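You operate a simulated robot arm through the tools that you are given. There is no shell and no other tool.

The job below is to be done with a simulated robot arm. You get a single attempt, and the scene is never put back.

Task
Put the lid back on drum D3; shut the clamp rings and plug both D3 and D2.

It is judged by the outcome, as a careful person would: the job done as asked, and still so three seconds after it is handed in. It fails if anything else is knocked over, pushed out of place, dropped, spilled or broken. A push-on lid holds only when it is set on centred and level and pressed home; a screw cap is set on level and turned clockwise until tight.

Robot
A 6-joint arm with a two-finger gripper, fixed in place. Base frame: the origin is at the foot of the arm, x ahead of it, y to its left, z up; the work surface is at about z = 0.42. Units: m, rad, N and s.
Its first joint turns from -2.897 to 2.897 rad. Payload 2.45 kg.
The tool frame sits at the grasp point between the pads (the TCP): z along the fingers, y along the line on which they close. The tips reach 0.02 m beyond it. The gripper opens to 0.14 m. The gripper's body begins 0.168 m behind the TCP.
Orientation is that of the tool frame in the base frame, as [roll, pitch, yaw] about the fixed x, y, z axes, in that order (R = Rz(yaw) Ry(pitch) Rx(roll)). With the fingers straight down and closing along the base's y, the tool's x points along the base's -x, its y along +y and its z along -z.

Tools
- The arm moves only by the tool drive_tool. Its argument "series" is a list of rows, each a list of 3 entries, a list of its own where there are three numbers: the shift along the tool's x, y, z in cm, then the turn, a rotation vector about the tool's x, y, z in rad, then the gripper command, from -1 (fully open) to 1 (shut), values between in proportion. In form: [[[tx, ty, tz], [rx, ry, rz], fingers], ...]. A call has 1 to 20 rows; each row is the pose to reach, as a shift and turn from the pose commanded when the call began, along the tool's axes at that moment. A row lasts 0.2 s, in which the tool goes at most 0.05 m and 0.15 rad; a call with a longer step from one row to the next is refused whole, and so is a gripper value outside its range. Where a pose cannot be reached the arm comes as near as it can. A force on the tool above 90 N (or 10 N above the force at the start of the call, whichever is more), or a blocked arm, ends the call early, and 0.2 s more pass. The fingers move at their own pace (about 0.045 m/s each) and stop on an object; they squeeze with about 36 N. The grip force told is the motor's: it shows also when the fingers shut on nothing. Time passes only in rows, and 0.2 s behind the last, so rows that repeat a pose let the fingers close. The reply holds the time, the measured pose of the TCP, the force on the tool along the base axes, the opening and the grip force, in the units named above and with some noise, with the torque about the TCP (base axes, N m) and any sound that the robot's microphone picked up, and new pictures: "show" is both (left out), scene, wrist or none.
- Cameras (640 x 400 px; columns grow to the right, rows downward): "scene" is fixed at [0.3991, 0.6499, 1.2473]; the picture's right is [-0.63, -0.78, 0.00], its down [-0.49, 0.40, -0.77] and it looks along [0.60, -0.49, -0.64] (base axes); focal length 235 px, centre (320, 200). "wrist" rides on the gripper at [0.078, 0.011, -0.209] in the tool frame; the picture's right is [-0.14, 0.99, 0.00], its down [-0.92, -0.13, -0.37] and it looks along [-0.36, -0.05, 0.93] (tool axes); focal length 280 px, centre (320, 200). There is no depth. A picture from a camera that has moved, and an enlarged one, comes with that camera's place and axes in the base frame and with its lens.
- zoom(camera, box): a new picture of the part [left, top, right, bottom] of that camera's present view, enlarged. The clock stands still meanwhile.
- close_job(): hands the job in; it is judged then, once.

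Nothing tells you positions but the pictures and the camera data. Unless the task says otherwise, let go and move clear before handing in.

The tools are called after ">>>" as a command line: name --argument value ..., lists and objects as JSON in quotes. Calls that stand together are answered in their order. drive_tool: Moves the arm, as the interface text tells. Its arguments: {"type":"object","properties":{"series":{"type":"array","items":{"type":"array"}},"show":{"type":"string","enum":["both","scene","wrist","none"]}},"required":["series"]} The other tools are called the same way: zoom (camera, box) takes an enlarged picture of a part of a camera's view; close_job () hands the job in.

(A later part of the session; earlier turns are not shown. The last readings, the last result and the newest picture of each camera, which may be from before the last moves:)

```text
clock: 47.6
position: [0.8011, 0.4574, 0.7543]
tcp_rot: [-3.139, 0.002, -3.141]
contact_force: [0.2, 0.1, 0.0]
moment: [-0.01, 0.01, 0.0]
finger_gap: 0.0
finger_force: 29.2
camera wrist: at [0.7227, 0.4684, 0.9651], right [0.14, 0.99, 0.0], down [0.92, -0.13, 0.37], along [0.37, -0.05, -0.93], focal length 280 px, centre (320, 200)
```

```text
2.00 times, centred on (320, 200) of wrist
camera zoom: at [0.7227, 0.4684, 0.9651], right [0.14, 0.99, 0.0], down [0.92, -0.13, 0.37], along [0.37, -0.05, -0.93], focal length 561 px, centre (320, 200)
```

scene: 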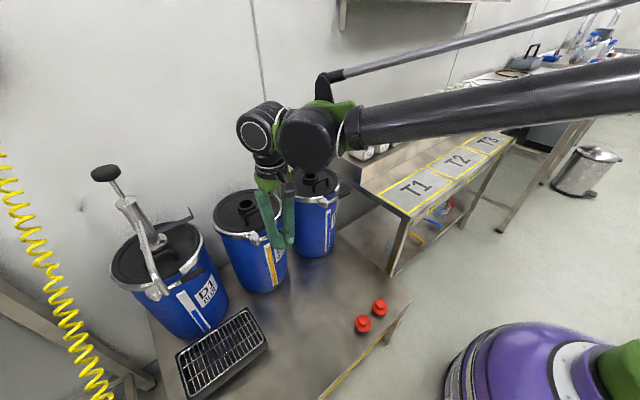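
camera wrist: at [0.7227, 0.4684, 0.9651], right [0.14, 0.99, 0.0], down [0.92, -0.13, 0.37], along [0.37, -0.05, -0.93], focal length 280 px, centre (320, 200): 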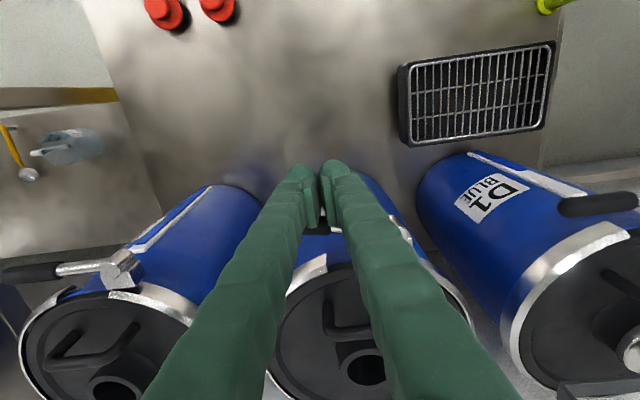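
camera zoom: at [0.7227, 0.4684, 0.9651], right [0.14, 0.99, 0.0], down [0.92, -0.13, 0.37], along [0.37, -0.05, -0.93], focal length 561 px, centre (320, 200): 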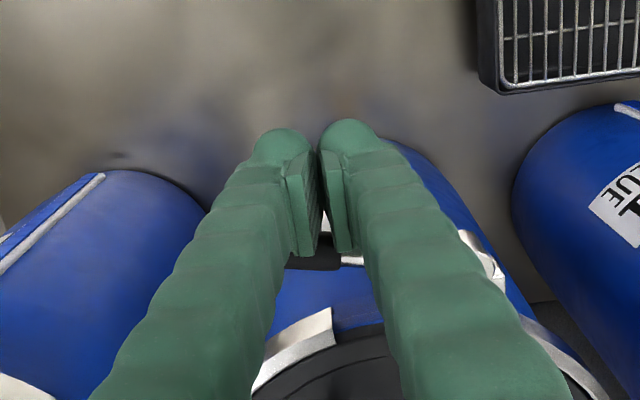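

>>> drive_tool --series '[[[-0.7, -0.8, 0], [0, 0, 0], 1], [[-1.4, -1.5, 0], [0, 0, 0], 1], [[-1.7, -1.7, 0], [0, 0, 0], 1], [[-1.7, -1.7, 0], [0, 0, 0], 1]]'

>>> zoom --camera "scene" --box '[170, 160, 370, 300]'

>>> zoom --camera "wrist" --box '[200, 100, 440, 300]'

```text
clock: 48.6
position: [0.8166, 0.442, 0.7548]
tcp_rot: [3.141, 0.0, -3.14]
contact_force: [-29.4, 9.8, -4.6]
moment: [0.16, 0.33, 0.27]
finger_gap: 0.0062
finger_force: 29.7
camera wrist: at [0.7383, 0.4527, 0.9664], right [0.14, 0.99, 0.0], down [0.92, -0.13, 0.37], along [0.36, -0.05, -0.93], focal length 280 px, centre (320, 200)
```

scene: 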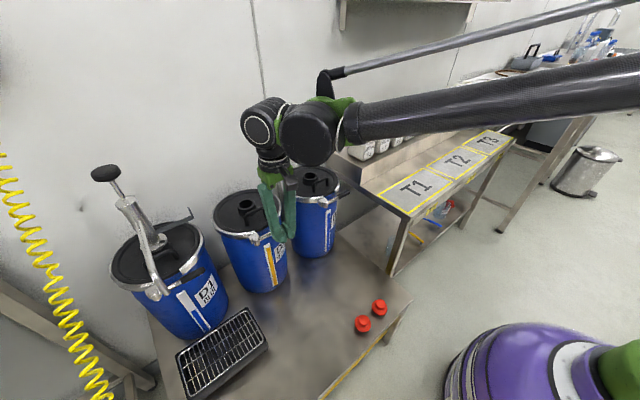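
wrist: 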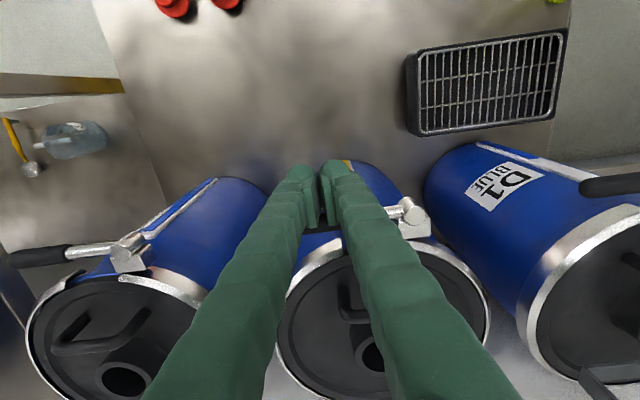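

```text
2.86 times, centred on (270, 230) of scene
camera zoom: at [0.3991, 0.6499, 1.2473], right [-0.63, -0.78, 0.0], down [-0.49, 0.4, -0.77], along [0.6, -0.49, -0.64], focal length 670 px, centre (463, 114)
```

zoom: 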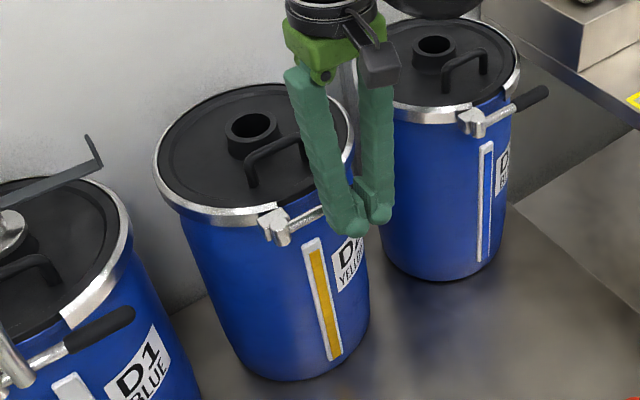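

```text
2.00 times, centred on (320, 200) of wrist
camera zoom: at [0.7383, 0.4527, 0.9664], right [0.14, 0.99, 0.0], down [0.92, -0.13, 0.37], along [0.36, -0.05, -0.93], focal length 561 px, centre (320, 200)
```

zoom: 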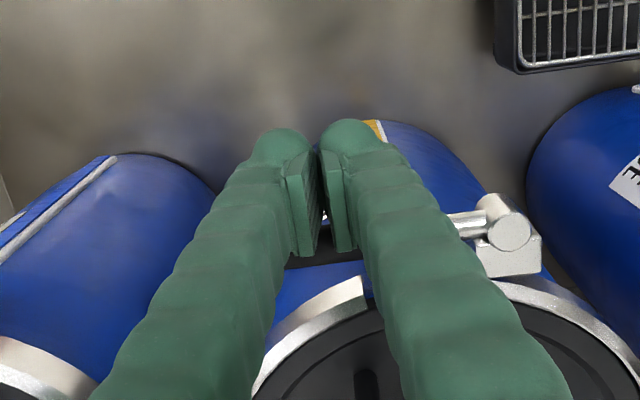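

D2's lever meets the same end stop as D3's. I'll give it a slightly firmer push, then back off and compare.

>>> drive_tool --series '[[[-0.3, 0, 0], [0, 0, 0], 1], [[-0.5, 0, 0], [0, 0, 0], 1], [[0.5, 0, 0], [0, 0, 0], 1], [[4, 0, 0], [0, 0, 0], 1], [[7, 0, -3], [0, 0, 0], 1], [[8, 0, -7], [0, 0, 0], 1], [[8, 0, -12], [0, 0, 0], 1], [[8, 0, -12], [0, 0, 0], 1]]'

>>> zoom --camera "scene" --box '[90, 150, 370, 330]'

>>> zoom --camera "scene" --box '[200, 180, 300, 260]'

```text
clock: 50.4
position: [0.7386, 0.441, 0.8776]
tcp_rot: [-3.141, 0.002, -3.141]
contact_force: [0.0, -1.3, -0.6]
moment: [0.01, 0.01, 0.0]
finger_gap: 0.0
finger_force: 29.1
camera wrist: at [0.6595, 0.4512, 1.0875], right [0.14, 0.99, 0.0], down [0.92, -0.13, 0.37], along [0.37, -0.05, -0.93], focal length 280 px, centre (320, 200)
```

scene: 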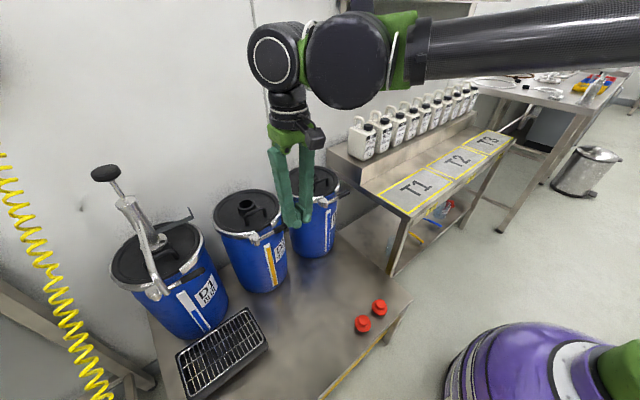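
wrist: 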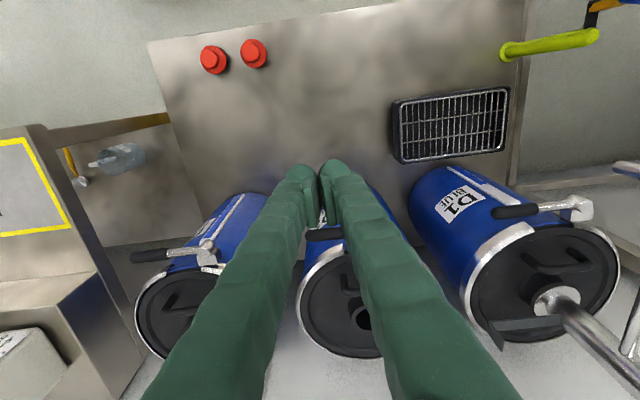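

```text
2.22 times, centred on (230, 240) of scene
camera zoom: at [0.3991, 0.6499, 1.2473], right [-0.63, -0.78, 0.0], down [-0.49, 0.4, -0.77], along [0.6, -0.49, -0.64], focal length 521 px, centre (520, 111)
```

zoom: 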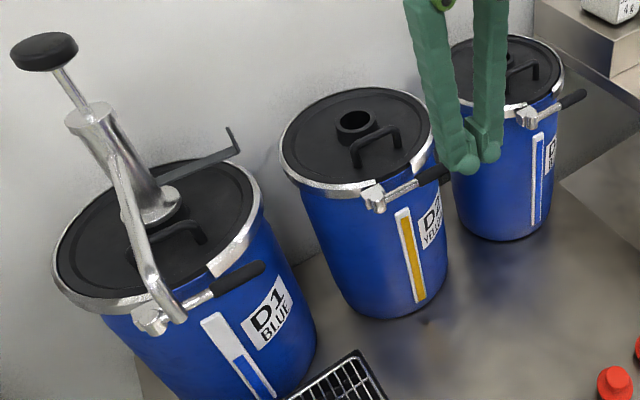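

```text
5.00 times, centred on (250, 220) of scene
camera zoom: at [0.3991, 0.6499, 1.2473], right [-0.63, -0.78, 0.0], down [-0.49, 0.4, -0.77], along [0.6, -0.49, -0.64], focal length 1173 px, centre (670, 100)
```

zoom: 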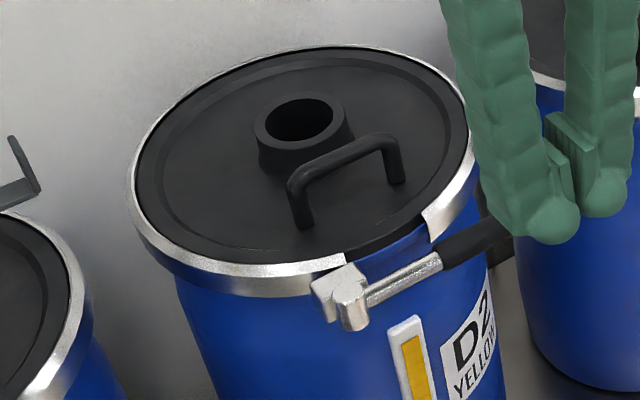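

Both levers now lie tangent like D1's. Next come the plugs, near (0.571, 0.325) and (0.573, 0.238); I'll move over them, opening the fingers on the way.

>>> drive_tool --series '[[[4, -2.8, 0], [0, 0, 0], 0], [[8, -5.5, 0], [0, 0, 0], -0.2], [[12, -8.3, 0], [0, 0, 0], -0.2], [[16.7, -9.5, 0], [0, 0, 0], -0.2], [[16.7, -11.6, 4], [0, 0, 0], -0.2], [[16.7, -11.6, 8], [0, 0, 0], -0.2], [[16.7, -11.6, 12], [0, 0, 0], -0.2], [[16.7, -11.6, 16], [0, 0, 0], -0.2], [[16.7, -11.6, 20], [0, 0, 0], -0.2], [[16.7, -11.6, 24], [0, 0, 0], -0.2], [[16.7, -11.6, 28], [0, 0, 0], -0.2], [[16.7, -11.6, 28], [0, 0, 0], -0.2]]'

>>> zoom --camera "scene" --box '[190, 150, 370, 270]'

>>> zoom --camera "wrist" --box '[180, 60, 460, 260]'

>>> zoom --camera "scene" --box '[330, 280, 410, 350]'

```text
clock: 53.0
position: [0.5723, 0.3255, 0.5944]
tcp_rot: [3.141, 0.001, -3.141]
contact_force: [0.1, -0.2, 0.1]
moment: [0.0, -0.04, 0.01]
finger_gap: 0.0838
finger_force: 0.1
camera wrist: at [0.4938, 0.336, 0.8031], right [0.14, 0.99, 0.0], down [0.92, -0.13, 0.37], along [0.37, -0.05, -0.93], focal length 280 px, centre (320, 200)
```

scene: 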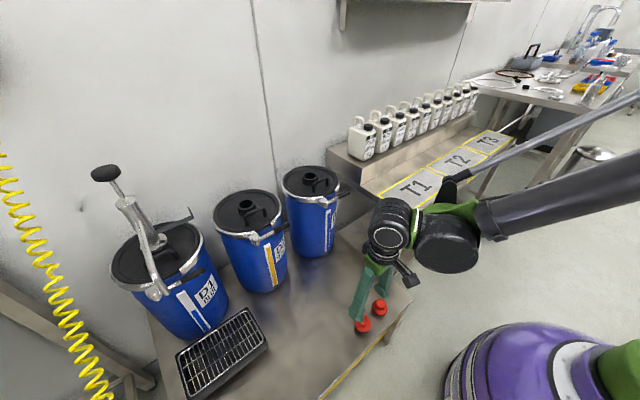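
wrist: 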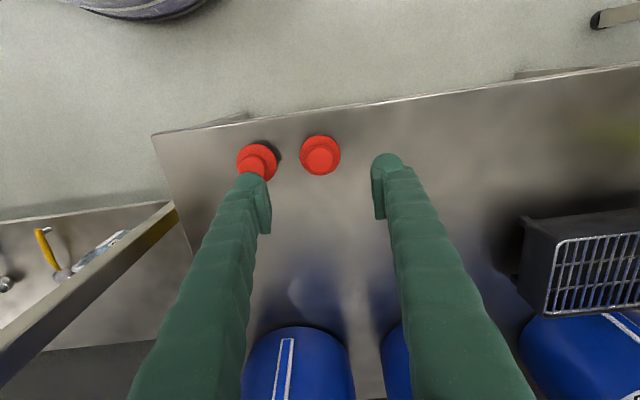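

```text
3.33 times, centred on (280, 210) of scene
camera zoom: at [0.3991, 0.6499, 1.2473], right [-0.63, -0.78, 0.0], down [-0.49, 0.4, -0.77], along [0.6, -0.49, -0.64], focal length 782 px, centre (453, 167)
```

zoom: 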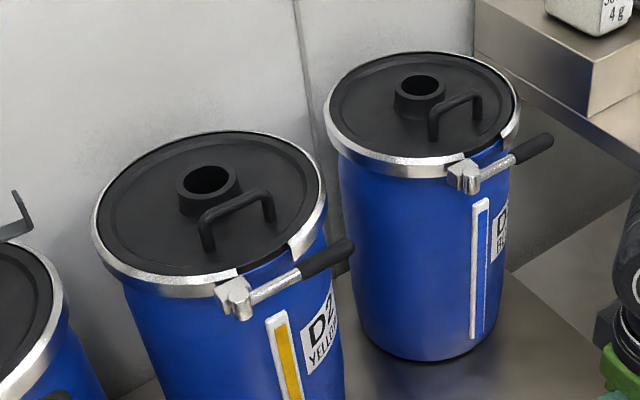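

```text
2.00 times, centred on (320, 160) of wrist
camera zoom: at [0.4938, 0.336, 0.8031], right [0.14, 0.99, 0.0], down [0.92, -0.13, 0.37], along [0.37, -0.05, -0.93], focal length 561 px, centre (320, 280)
```

zoom: 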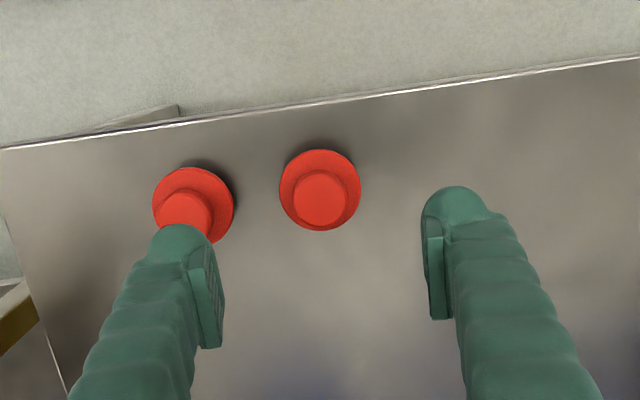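

```text
5.71 times, centred on (370, 315) of scene
camera zoom: at [0.3991, 0.6499, 1.2473], right [-0.63, -0.78, 0.0], down [-0.49, 0.4, -0.77], along [0.6, -0.49, -0.64], focal length 1340 px, centre (34, -457)
```

zoom: 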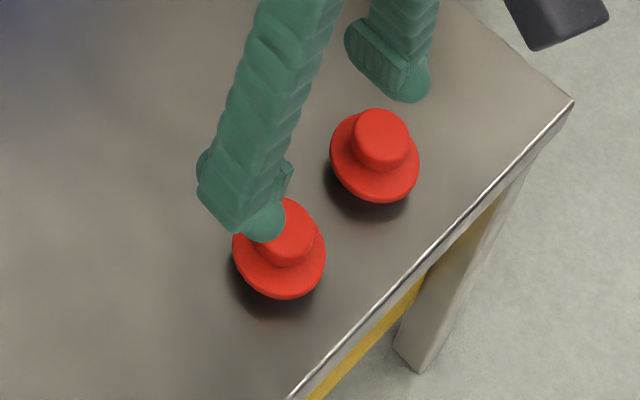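

Both levers look alike and shut. The plug below me is at about (0.574, 0.325), with a 33 mm knob and a 54 mm flange. I'll descend over it and check.

>>> drive_tool --series '[[[-0.15, -0.1, 4], [0, 0, 0], -0.2], [[-0.15, -0.1, 8], [0, 0, 0], -0.2], [[-0.15, -0.1, 10.5], [0, 0, 0], -0.2], [[-0.15, -0.1, 10.5], [0, 0, 0], -0.2]]'

>>> zoom --camera "wrist" --box '[220, 100, 420, 260]'

>>> zoom --camera "scene" --box '[330, 280, 410, 350]'

```text
clock: 54.0
position: [0.573, 0.3246, 0.4884]
tcp_rot: [-3.141, 0.004, 3.141]
contact_force: [-0.7, 0.3, 0.0]
moment: [-0.02, 0.01, 0.01]
finger_gap: 0.0838
finger_force: 0.1
camera wrist: at [0.4947, 0.3346, 0.6989], right [0.14, 0.99, 0.0], down [0.92, -0.13, 0.37], along [0.37, -0.05, -0.93], focal length 280 px, centre (320, 200)
```

scene: 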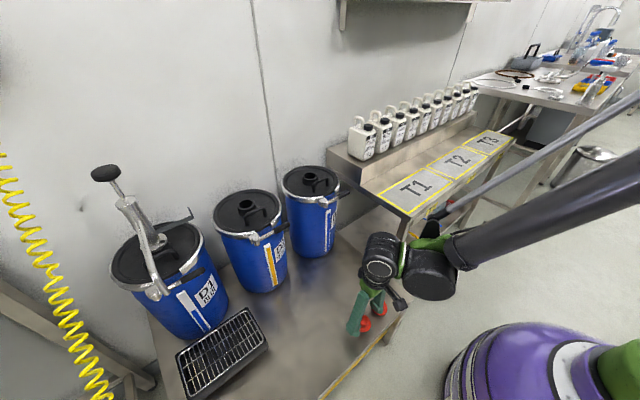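
wrist: 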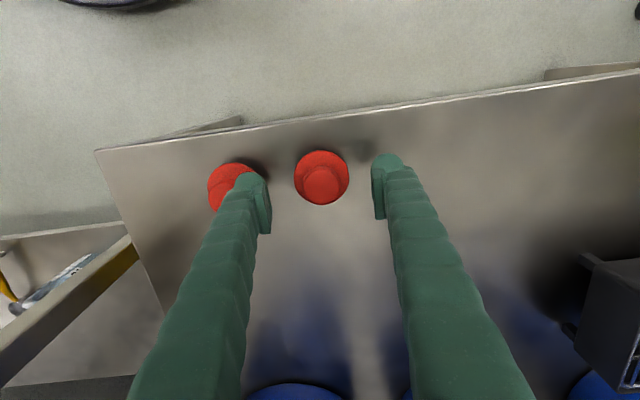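

```text
2.50 times, centred on (320, 180) of wrist
camera zoom: at [0.4947, 0.3346, 0.6989], right [0.14, 0.99, 0.0], down [0.92, -0.13, 0.37], along [0.37, -0.05, -0.93], focal length 701 px, centre (320, 250)
```

zoom: 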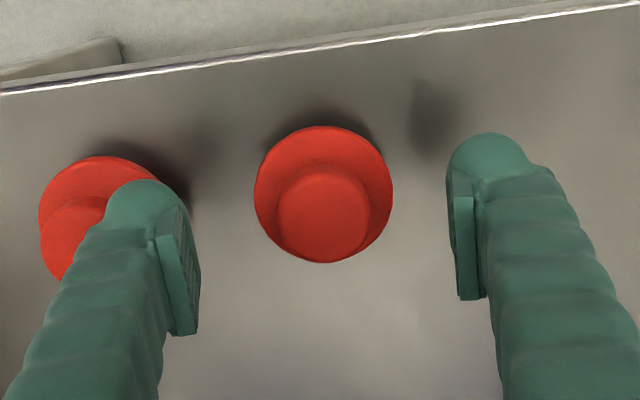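

```text
5.71 times, centred on (370, 315) of scene
camera zoom: at [0.3991, 0.6499, 1.2473], right [-0.63, -0.78, 0.0], down [-0.49, 0.4, -0.77], along [0.6, -0.49, -0.64], focal length 1340 px, centre (34, -457)
```

zoom: 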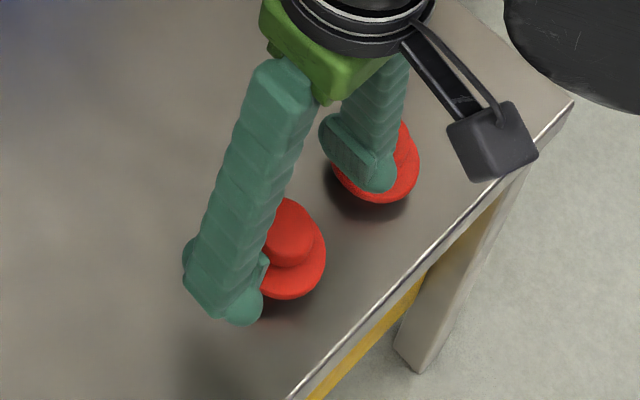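

The plug is centred between the fingers, needing about 3.5 mm more in +x. I'll narrow the fingers to avoid the other plug, lower, and grip the knob.

>>> drive_tool --series '[[[-0.35, 0, 0], [0, 0, 0], 0.14], [[-0.35, 0, 1], [0, 0, 0], 0.14], [[-0.35, 0, 2], [0, 0, 0], 0.14], [[-0.35, 0, 2.7], [0, 0, 0], 0.14], [[-0.35, 0, 2.7], [0, 0, 0], 0.14]]' --show "wrist"

>>> zoom --camera "wrist" --box '[220, 100, 420, 260]'

```text
clock: 55.2
position: [0.5753, 0.3237, 0.4626]
tcp_rot: [-3.141, 0.002, 3.141]
contact_force: [-0.2, -0.3, -0.8]
moment: [-0.02, 0.0, 0.01]
finger_gap: 0.06
finger_force: 0.0
camera wrist: at [0.4973, 0.335, 0.6735], right [0.14, 0.99, 0.0], down [0.92, -0.13, 0.37], along [0.37, -0.05, -0.93], focal length 280 px, centre (320, 200)
```

wrist: 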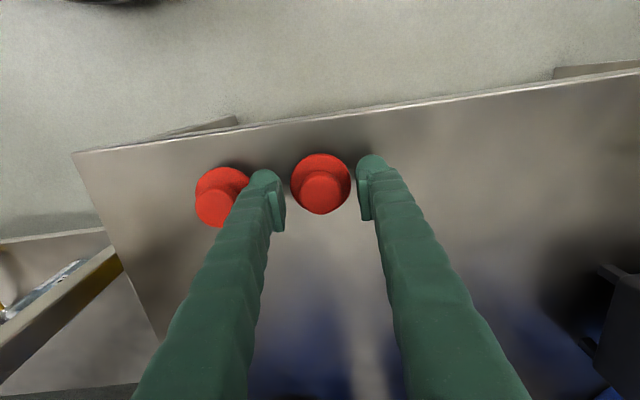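

```text
2.50 times, centred on (320, 180) of wrist
camera zoom: at [0.4973, 0.335, 0.6735], right [0.14, 0.99, 0.0], down [0.92, -0.13, 0.37], along [0.37, -0.05, -0.93], focal length 701 px, centre (320, 250)
```

zoom: 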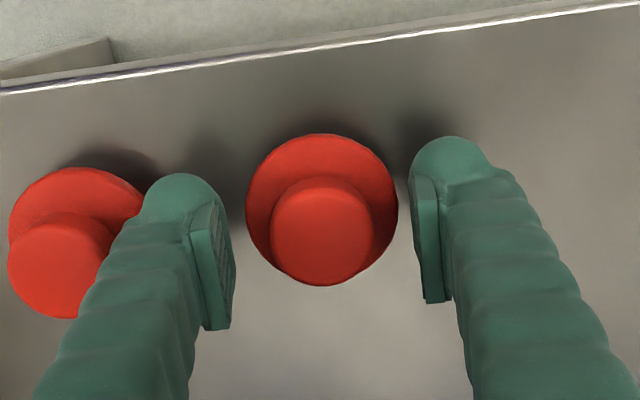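

>>> drive_tool --series '[[[0, 0, 0.1], [0, 0, 0], 0.4], [[0, 0, 0.1], [0, 0, 0], 1], [[0, 0, 0.1], [0, 0, 0], 1], [[0, 0, 0.1], [0, 0, 0], 1], [[0, 0, 0.1], [0, 0, 0], 1]]' --show "none"

>>> drive_tool --series '[[[0, 0, -1], [0, 0, 0], 1], [[0, 0, -4], [0, 0, 0], 1], [[0, 0, -8], [0, 0, 0], 1], [[0, 0, -8], [0, 0, 0], 1]]'

>>> zoom --camera "scene" --box '[330, 250, 420, 340]'

>>> zoom --camera "wrist" --box '[240, 120, 400, 260]'

```text
clock: 56.4
position: [0.5756, 0.3251, 0.4615]
tcp_rot: [-3.14, 0.0, -3.14]
contact_force: [-0.2, 0.6, 0.4]
moment: [0.0, 0.01, 0.02]
finger_gap: 0.0314
finger_force: 35.9
```

```text
clock: 57.4
position: [0.5763, 0.3255, 0.5428]
tcp_rot: [3.14, 0.001, -3.141]
contact_force: [-0.1, -1.2, 0.0]
moment: [-0.03, 0.01, -0.02]
finger_gap: 0.0313
finger_force: 36.1
camera wrist: at [0.4982, 0.3358, 0.7529], right [0.14, 0.99, 0.0], down [0.92, -0.13, 0.37], along [0.37, -0.05, -0.93], focal length 280 px, centre (320, 200)
```

scene: 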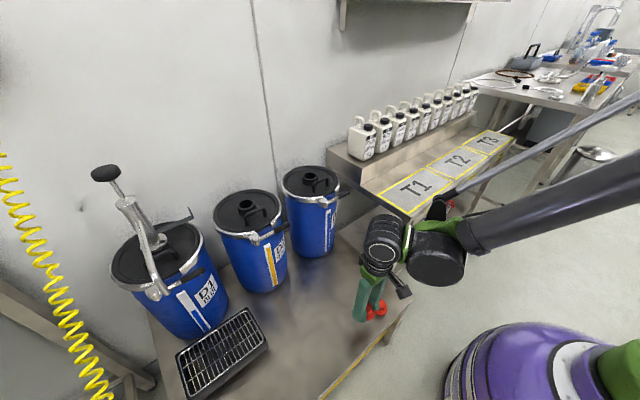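
wrist: 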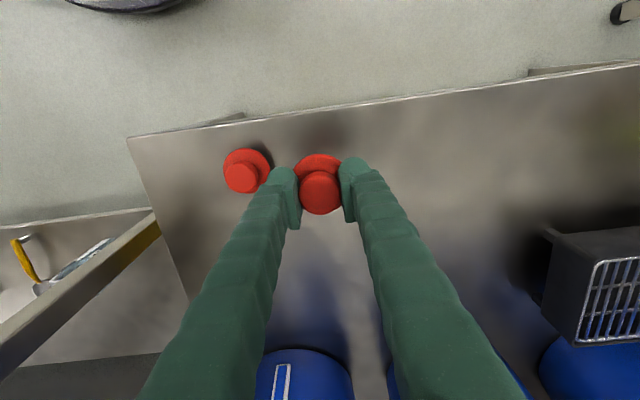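

```text
4.44 times, centred on (375, 295) of scene
camera zoom: at [0.3991, 0.6499, 1.2473], right [-0.63, -0.78, 0.0], down [-0.49, 0.4, -0.77], along [0.6, -0.49, -0.64], focal length 1043 px, centre (76, -222)
```

zoom: 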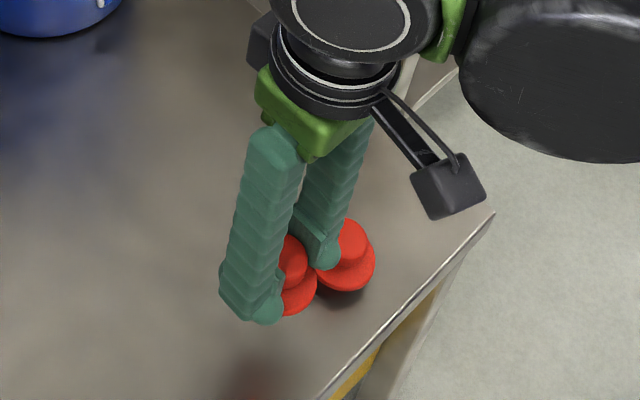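

```text
2.86 times, centred on (320, 190) of wrist
camera zoom: at [0.4982, 0.3358, 0.7529], right [0.14, 0.99, 0.0], down [0.92, -0.13, 0.37], along [0.37, -0.05, -0.93], focal length 801 px, centre (320, 229)
```

zoom: 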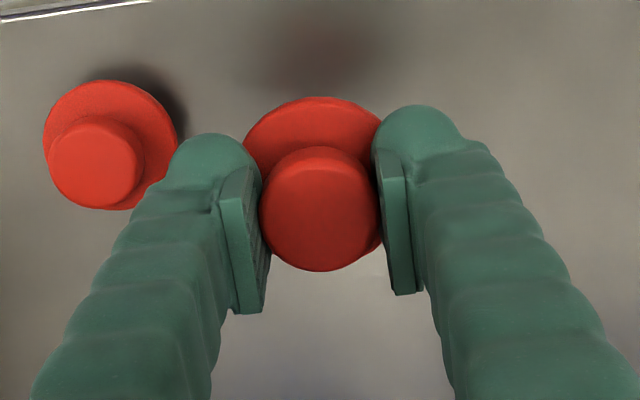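

The plug lifted cleanly. I'll carry it up and over D3, checking its underside shape from the side on the way.

>>> drive_tool --series '[[[0, 0, -4.5], [0, 0, 0], 1], [[0, 0, -9], [0, 0, 0], 1], [[0, 0, -13.5], [0, 0, 0], 1], [[0, 0, -18], [0, 0, 0], 1], [[0, 0, -22.5], [0, 0, 0], 1], [[0, 0, -27], [0, 0, 0], 1], [[0, 0, -31.5], [0, 0, 0], 1], [[0, 0, -36], [0, 0, 0], 1], [[0, 0, -40.5], [0, 0, 0], 1], [[0, 0, -45], [0, 0, 0], 1]]' --show "none"

>>> drive_tool --series '[[[-4.4, -1.1, -0.5], [0, 0, 0], 1], [[-8.8, -2.2, -1], [0, 0, 0], 1], [[-13.2, -3.3, -1.5], [0, 0, 0], 1], [[-17.6, -4.4, -2], [0, 0, 0], 1], [[-22, -5.5, -2], [0, 0, 0], 1], [[-26.4, -6.6, -2], [0, 0, 0], 1], [[-30.8, -7.7, -2], [0, 0, 0], 1], [[-35.2, -8.8, -2], [0, 0, 0], 1], [[-39.3, -9.4, -2], [0, 0, 0], 1], [[-39.3, -9.4, -2], [0, 0, 0], 1]]'

>>> zoom --camera "scene" --box '[270, 40, 350, 120]'

>>> zoom --camera "wrist" --box '[220, 40, 420, 240]'

```text
clock: 59.6
position: [0.575, 0.327, 0.9934]
tcp_rot: [-3.14, 0.002, -3.141]
contact_force: [0.5, -0.5, -1.1]
moment: [0.02, -0.01, -0.02]
finger_gap: 0.0314
finger_force: 35.9
```

```text
clock: 61.8
position: [0.9691, 0.2297, 1.0146]
tcp_rot: [3.141, 0.002, -3.141]
contact_force: [-0.1, -0.2, -0.3]
moment: [0.0, -0.01, 0.0]
finger_gap: 0.0313
finger_force: 36.4
camera wrist: at [0.8897, 0.2401, 1.2244], right [0.14, 0.99, 0.0], down [0.92, -0.13, 0.37], along [0.37, -0.05, -0.93], focal length 280 px, centre (320, 200)
```

scene: 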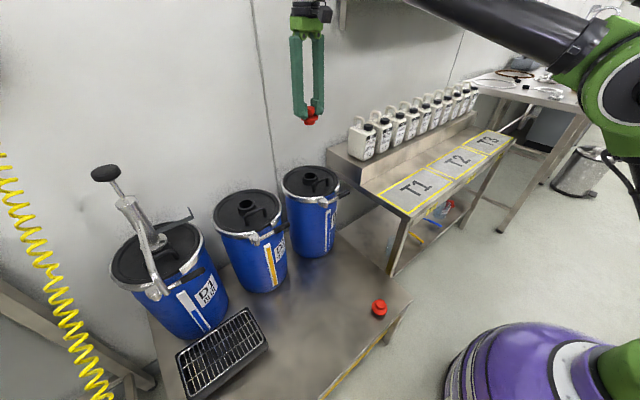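
wrist: 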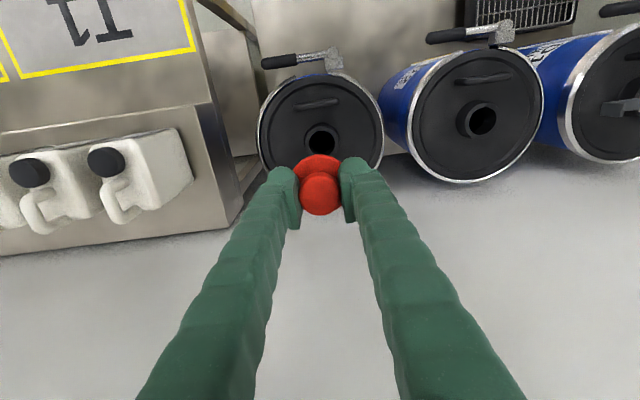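

```text
5.00 times, centred on (310, 80) of scene
camera zoom: at [0.3991, 0.6499, 1.2473], right [-0.63, -0.78, 0.0], down [-0.49, 0.4, -0.77], along [0.6, -0.49, -0.64], focal length 1173 px, centre (370, 800)
```

zoom: 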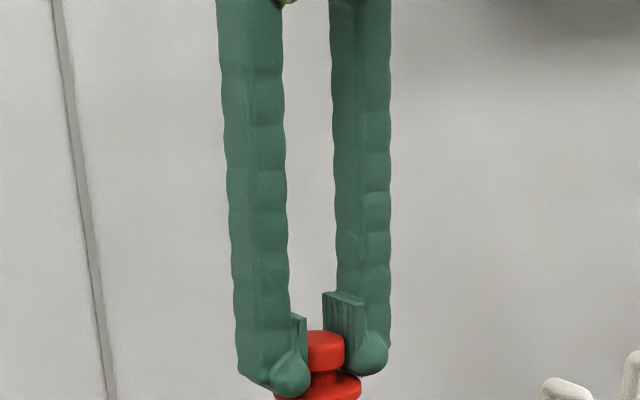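

```text
2.00 times, centred on (320, 140) of wrist
camera zoom: at [0.8897, 0.2401, 1.2244], right [0.14, 0.99, 0.0], down [0.92, -0.13, 0.37], along [0.37, -0.05, -0.93], focal length 561 px, centre (320, 320)
```

zoom: 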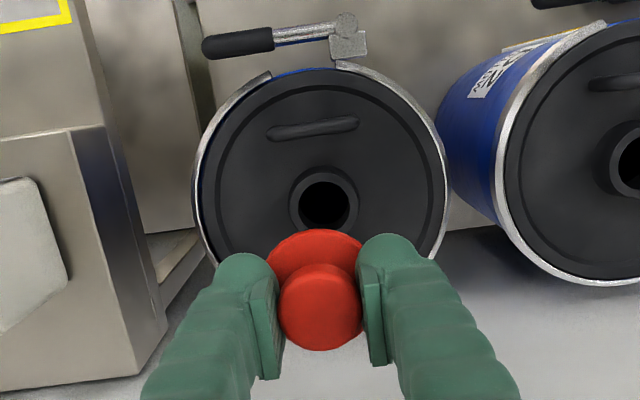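

>>> zoom --camera "wrist" --box '[250, 60, 400, 185]'

>>> zoom --camera "scene" --box '[270, 155, 360, 220]'

>>> zoom --camera "scene" --box '[290, 90, 340, 140]'

```text
3.20 times, centred on (325, 122) of wrist
camera zoom: at [0.8897, 0.2401, 1.2244], right [0.14, 0.99, 0.0], down [0.92, -0.13, 0.37], along [0.37, -0.05, -0.93], focal length 897 px, centre (304, 448)
```

zoom: 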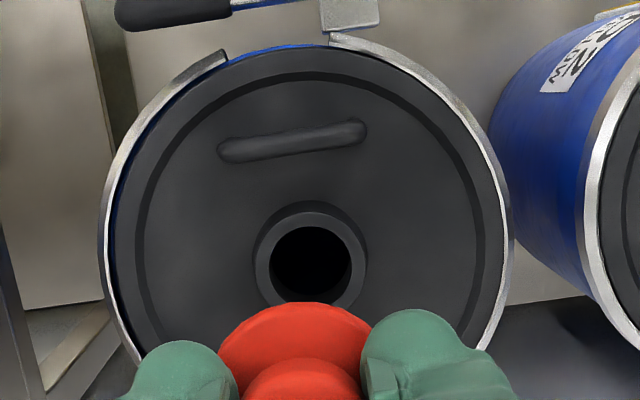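

```text
6.15 times, centred on (315, 188) of scene
camera zoom: at [0.3991, 0.6499, 1.2473], right [-0.63, -0.78, 0.0], down [-0.49, 0.4, -0.77], along [0.6, -0.49, -0.64], focal length 1444 px, centre (351, 277)
```

zoom: 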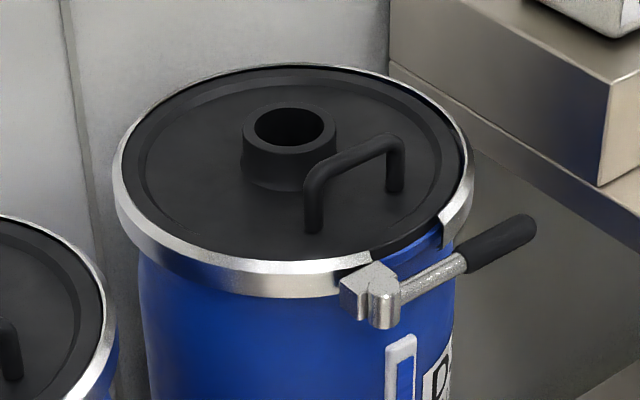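

```text
8.00 times, centred on (315, 115) of scene
camera zoom: at [0.3991, 0.6499, 1.2473], right [-0.63, -0.78, 0.0], down [-0.49, 0.4, -0.77], along [0.6, -0.49, -0.64], focal length 1877 px, centre (360, 880)
```

zoom: 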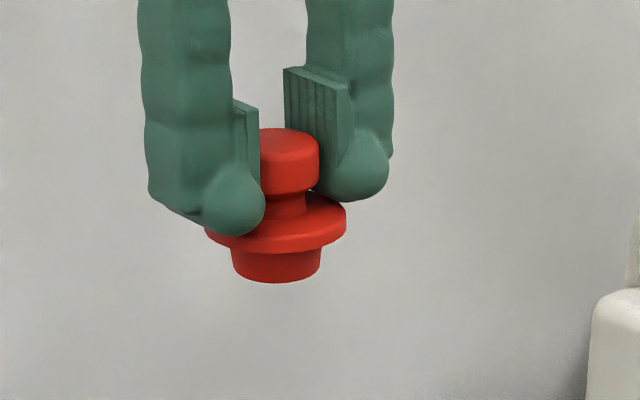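

The plug has a plain, smooth stem, so it's a push-in. Before plugging, I'll check how well D3's lid is centred under the ring.

>>> zoom --camera "wrist" --box '[252, 70, 302, 150]'

>>> zoom --camera "wrist" --box '[345, 70, 395, 150]'

>>> zoom --camera "wrist" --box '[395, 30, 555, 190]'

```text
5.00 times, centred on (277, 110) of wrist
camera zoom: at [0.8897, 0.2401, 1.2244], right [0.14, 0.99, 0.0], down [0.92, -0.13, 0.37], along [0.37, -0.05, -0.93], focal length 1402 px, centre (535, 650)
```

zoom: 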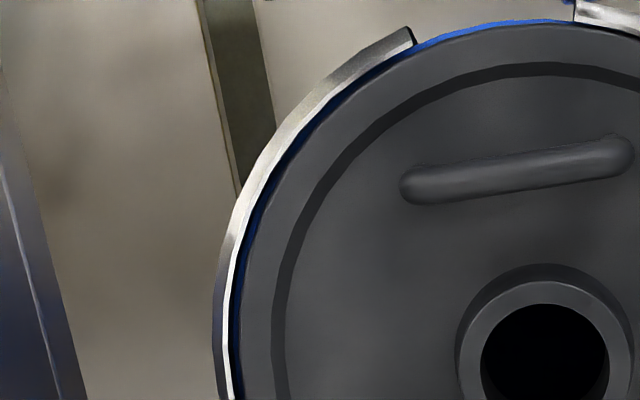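

```text
5.00 times, centred on (370, 110) of wrist
camera zoom: at [0.8897, 0.2401, 1.2244], right [0.14, 0.99, 0.0], down [0.92, -0.13, 0.37], along [0.37, -0.05, -0.93], focal length 1402 px, centre (70, 650)
```

zoom: 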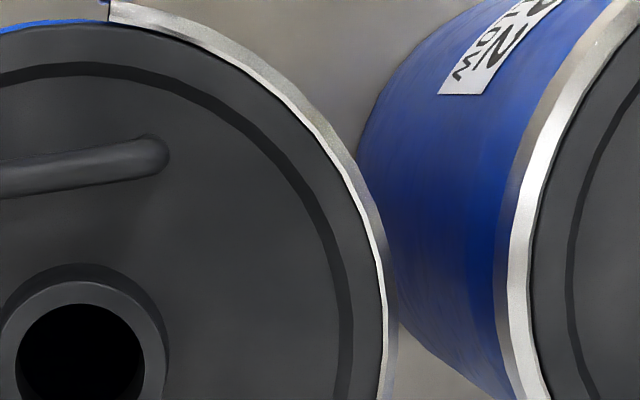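

```text
2.50 times, centred on (475, 110) of wrist
camera zoom: at [0.8897, 0.2401, 1.2244], right [0.14, 0.99, 0.0], down [0.92, -0.13, 0.37], along [0.37, -0.05, -0.93], focal length 701 px, centre (-68, 425)
```

zoom: 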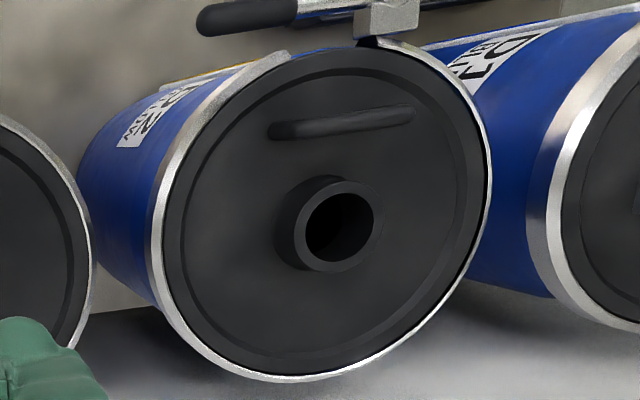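

D3's lid neck is at about (0.9685, 0.232, 0.779), level with D2's and within about 1 mm of centre. I'll lower the plug to just above the neck.

>>> drive_tool --series '[[[0, 0.2, 4], [0, 0, 0], 1], [[0, 0.2, 8], [0, 0, 0], 1], [[0, 0.2, 12], [0, 0, 0], 1], [[0, 0.2, 15], [0, 0, 0], 1], [[0, 0.2, 17.5], [0, 0, 0], 1], [[0, 0.2, 17.5], [0, 0, 0], 1]]'

>>> zoom --camera "scene" --box '[270, 140, 360, 205]'

>>> zoom --camera "wrist" --box '[220, 80, 420, 240]'

>>> drive_tool --series '[[[0, 0, 0], [0, 0, 0], 1]]' --show "none"

>>> drive_tool --series '[[[0, 0, 0], [0, 0, 0], 1]]' --show "none"

```text
clock: 63.2
position: [0.9675, 0.2321, 0.8384]
tcp_rot: [-3.141, 0.001, -3.141]
contact_force: [0.6, -0.3, -0.4]
moment: [-0.01, 0.01, 0.0]
finger_gap: 0.0315
finger_force: 35.5
camera wrist: at [0.8898, 0.2421, 1.0482], right [0.14, 0.99, 0.0], down [0.92, -0.13, 0.37], along [0.37, -0.05, -0.93], focal length 280 px, centre (320, 200)
```

scene: 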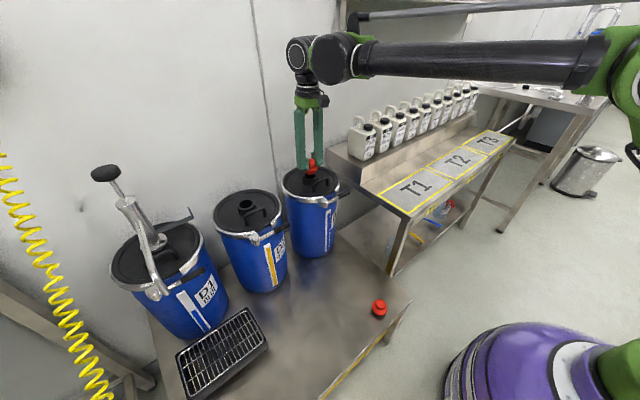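
wrist: 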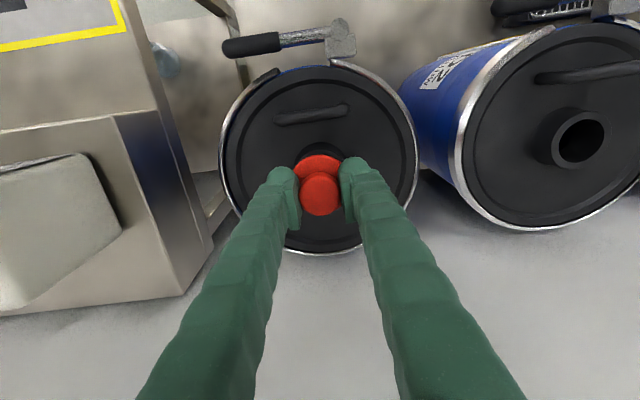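

```text
6.15 times, centred on (315, 172) of scene
camera zoom: at [0.3991, 0.6499, 1.2473], right [-0.63, -0.78, 0.0], down [-0.49, 0.4, -0.77], along [0.6, -0.49, -0.64], focal length 1444 px, centre (351, 369)
```

zoom: 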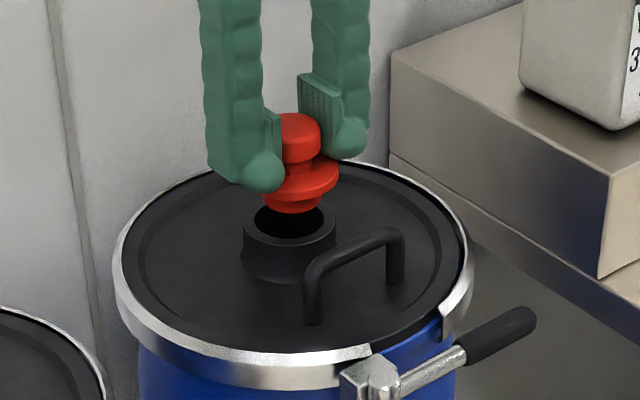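

```text
2.50 times, centred on (320, 160) of wrist
camera zoom: at [0.8898, 0.2421, 1.0482], right [0.14, 0.99, 0.0], down [0.92, -0.13, 0.37], along [0.37, -0.05, -0.93], focal length 701 px, centre (320, 300)
```

zoom: 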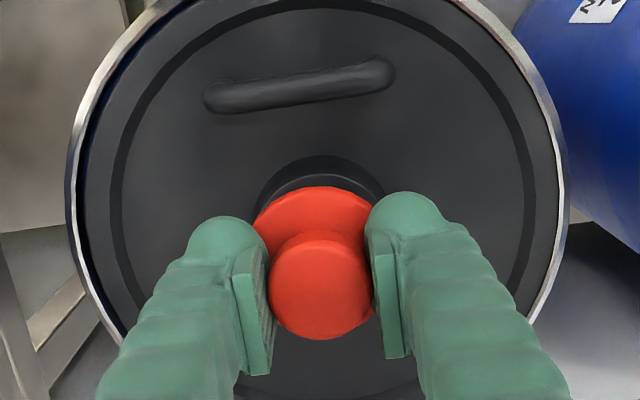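

```text
clock: 63.6
position: [0.9684, 0.2321, 0.8379]
tcp_rot: [3.141, 0.002, -3.141]
contact_force: [0.0, 0.0, -1.4]
moment: [0.0, -0.01, -0.03]
finger_gap: 0.0314
finger_force: 36.0
```

```text
clock: 64.0
position: [0.9692, 0.232, 0.8384]
tcp_rot: [-3.142, 0.002, -3.141]
contact_force: [0.4, 0.0, -0.4]
moment: [-0.02, 0.0, -0.01]
finger_gap: 0.0313
finger_force: 36.0
```

The plug lines up with the neck in both views. I'll lower it in, watching the force.

>>> drive_tool --series '[[[0, 0, 0.8], [0, 0, 0], 1], [[0, 0, 1.6], [0, 0, 0], 1], [[0, 0, 1.6], [0, 0, 0], 1]]' --show "none"

>>> drive_tool --series '[[[0, 0, 0.3], [0, 0, 0], 1], [[0, 0, 0.6], [0, 0, 0], 1], [[0, 0, 0.6], [0, 0, 0], 1]]' --show "none"

>>> zoom --camera "scene" --box '[270, 140, 360, 205]'

```text
clock: 64.8
position: [0.9678, 0.2321, 0.8212]
tcp_rot: [-3.141, 0.002, 3.141]
contact_force: [0.6, -0.3, 0.3]
moment: [-0.03, -0.01, 0.05]
finger_gap: 0.0315
finger_force: 36.0
```

```text
clock: 65.6
position: [0.9681, 0.2319, 0.8151]
tcp_rot: [-3.14, 0.002, 3.141]
contact_force: [0.6, 0.9, -1.1]
moment: [0.04, -0.01, 0.0]
finger_gap: 0.0314
finger_force: 36.2
```

```text
6.15 times, centred on (315, 172) of scene
camera zoom: at [0.3991, 0.6499, 1.2473], right [-0.63, -0.78, 0.0], down [-0.49, 0.4, -0.77], along [0.6, -0.49, -0.64], focal length 1444 px, centre (351, 369)
```

zoom: 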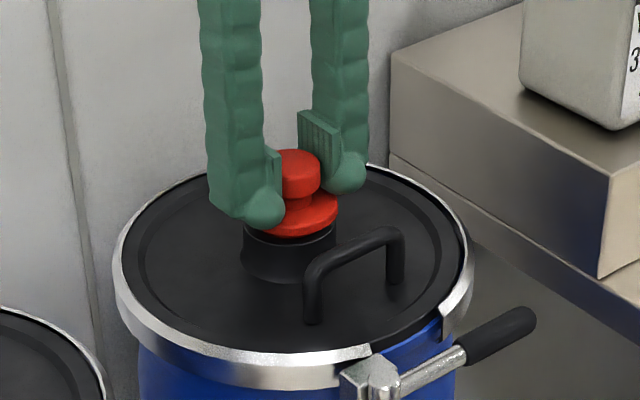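

>>> drive_tool --series '[[[0, 0, 0.3], [0, 0, 0], 1], [[0, 0, 0.6], [0, 0, 0], 1], [[0, 0, 0.6], [0, 0, 0], 1]]' --show "none"

>>> drive_tool --series '[[[0, 0, 0.2], [0, 0, 0], 1], [[0, 0, 0.4], [0, 0, 0], 1], [[0, 0, 0.4], [0, 0, 0], 1]]' --show "none"

>>> zoom --camera "scene" --box '[270, 140, 360, 205]'

```text
clock: 66.4
position: [0.9682, 0.2329, 0.8106]
tcp_rot: [-3.141, 0.002, 3.141]
contact_force: [0.4, 0.2, 0.1]
moment: [0.0, 0.02, 0.0]
finger_gap: 0.0316
finger_force: 36.2
```

```text
clock: 67.2
position: [0.9694, 0.2343, 0.8081]
tcp_rot: [3.141, 0.003, -3.141]
contact_force: [13.6, 3.0, 30.2]
moment: [0.04, -0.17, 0.02]
finger_gap: 0.0314
finger_force: 36.2
```

```text
6.15 times, centred on (315, 172) of scene
camera zoom: at [0.3991, 0.6499, 1.2473], right [-0.63, -0.78, 0.0], down [-0.49, 0.4, -0.77], along [0.6, -0.49, -0.64], focal length 1444 px, centre (351, 369)
```

zoom: 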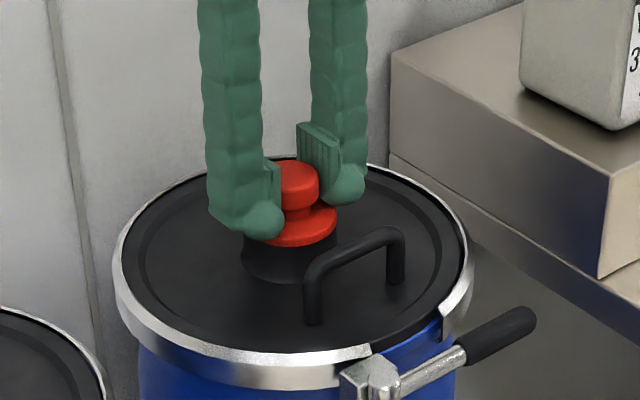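

The flange has met the neck (30 N). I'll press a bit firmer to seat it.

>>> drive_tool --series '[[[-0.1, 0, 0.15], [0, 0, 0], 1], [[-0.1, 0, 0.25], [0, 0, 0], 1], [[-0.1, 0, 0.25], [0, 0, 0], 1]]' --show "none"

>>> zoom --camera "scene" --box '[285, 150, 335, 190]'

```text
clock: 68.0
position: [0.9696, 0.234, 0.8063]
tcp_rot: [3.141, 0.002, 3.14]
contact_force: [13.9, 7.8, 66.3]
moment: [0.06, -0.19, -0.01]
finger_gap: 0.0318
finger_force: 35.9
```

```text
10.00 times, centred on (310, 170) of scene
camera zoom: at [0.3991, 0.6499, 1.2473], right [-0.63, -0.78, 0.0], down [-0.49, 0.4, -0.77], along [0.6, -0.49, -0.64], focal length 2346 px, centre (420, 500)
```

zoom: 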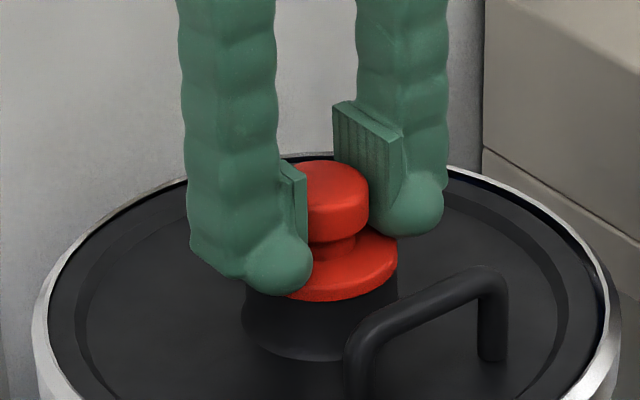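

The flange sits flush on the neck. One more firm press, then I'll unload, release and rise.

>>> drive_tool --series '[[[0, 0, 0.12], [0, 0, 0], 1], [[0, 0, 0.12], [0, 0, 0], 1]]' --show "none"

>>> drive_tool --series '[[[0, 0, -0.2], [0, 0, 0], 1], [[0, 0, -0.3], [0, 0, 0], 1]]' --show "none"

```text
clock: 68.6
position: [0.9678, 0.2323, 0.8063]
tcp_rot: [3.14, 0.005, 3.14]
contact_force: [21.6, 10.1, 85.5]
moment: [0.11, -0.37, 0.05]
finger_gap: 0.0314
finger_force: 36.0
```

```text
clock: 69.2
position: [0.9687, 0.2328, 0.8062]
tcp_rot: [-3.141, 0.003, -3.141]
contact_force: [1.2, 6.0, 39.0]
moment: [0.09, -0.06, 0.0]
finger_gap: 0.0316
finger_force: 36.3
```

>>> drive_tool --series '[[[0, 0, -0.2], [0, 0, 0], 1], [[0, 0, -0.2], [0, 0, 0], 1]]' --show "none"

```text
clock: 69.8
position: [0.97, 0.2319, 0.8066]
tcp_rot: [-3.142, 0.0, 3.141]
contact_force: [0.2, 0.2, 0.2]
moment: [0.02, 0.01, -0.01]
finger_gap: 0.0314
finger_force: 36.3
```

The tool is unloaded. I'll release and rise.

>>> drive_tool --series '[[[0, 0, 0], [0, 0, 0], 0.4], [[0, 0, 0], [0, 0, 0], 0.14], [[0, 0, 0], [0, 0, 0], 0.14], [[0, 0, -2], [0, 0, 0], 0.14], [[0, 0, -6], [0, 0, 0], 0.14], [[0, 0, -10], [0, 0, 0], 0.14], [[0, 0, -14], [0, 0, 0], 0.14], [[0, 0, -14], [0, 0, 0], 0.14]]'

>>> zoom --camera "scene" --box '[270, 150, 360, 215]'

>>> zoom --camera "wrist" --box '[220, 40, 420, 240]'

```text
clock: 71.6
position: [0.9678, 0.233, 0.9471]
tcp_rot: [-3.141, 0.002, -3.141]
contact_force: [-0.5, 0.9, -0.1]
moment: [-0.01, 0.0, 0.0]
finger_gap: 0.0604
finger_force: 0.1
camera wrist: at [0.8892, 0.2433, 1.1581], right [0.14, 0.99, 0.0], down [0.92, -0.13, 0.37], along [0.37, -0.05, -0.93], focal length 280 px, centre (320, 200)
```

scene: 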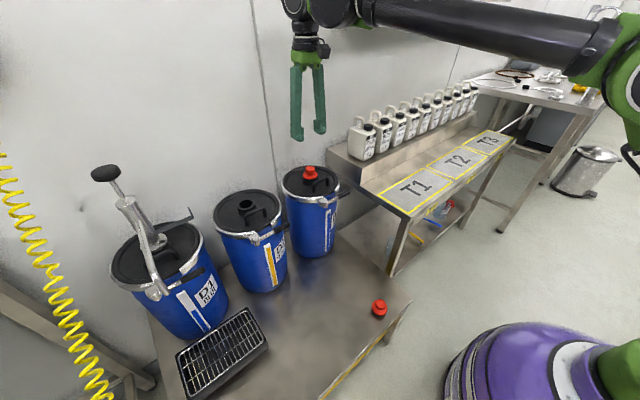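
wrist: 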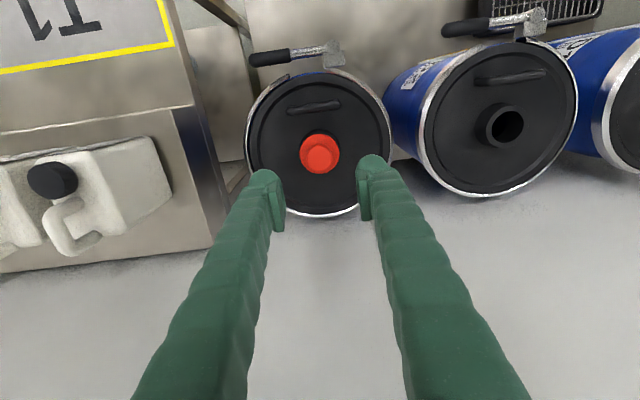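

```text
6.15 times, centred on (315, 182) of scene
camera zoom: at [0.3991, 0.6499, 1.2473], right [-0.63, -0.78, 0.0], down [-0.49, 0.4, -0.77], along [0.6, -0.49, -0.64], focal length 1444 px, centre (351, 308)
```

zoom: 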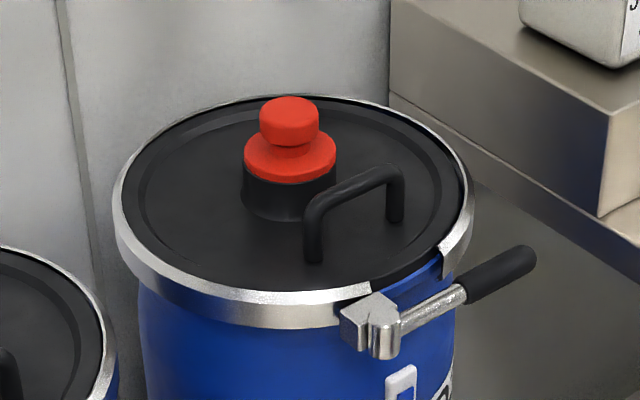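

```text
2.00 times, centred on (320, 140) of wrist
camera zoom: at [0.8892, 0.2433, 1.1581], right [0.14, 0.99, 0.0], down [0.92, -0.13, 0.37], along [0.37, -0.05, -0.93], focal length 561 px, centre (320, 320)
```

zoom: 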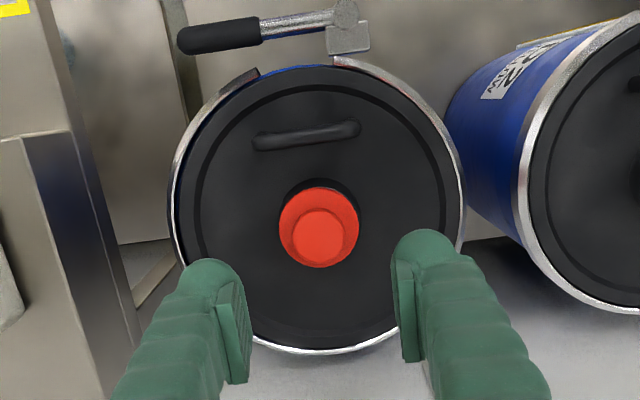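

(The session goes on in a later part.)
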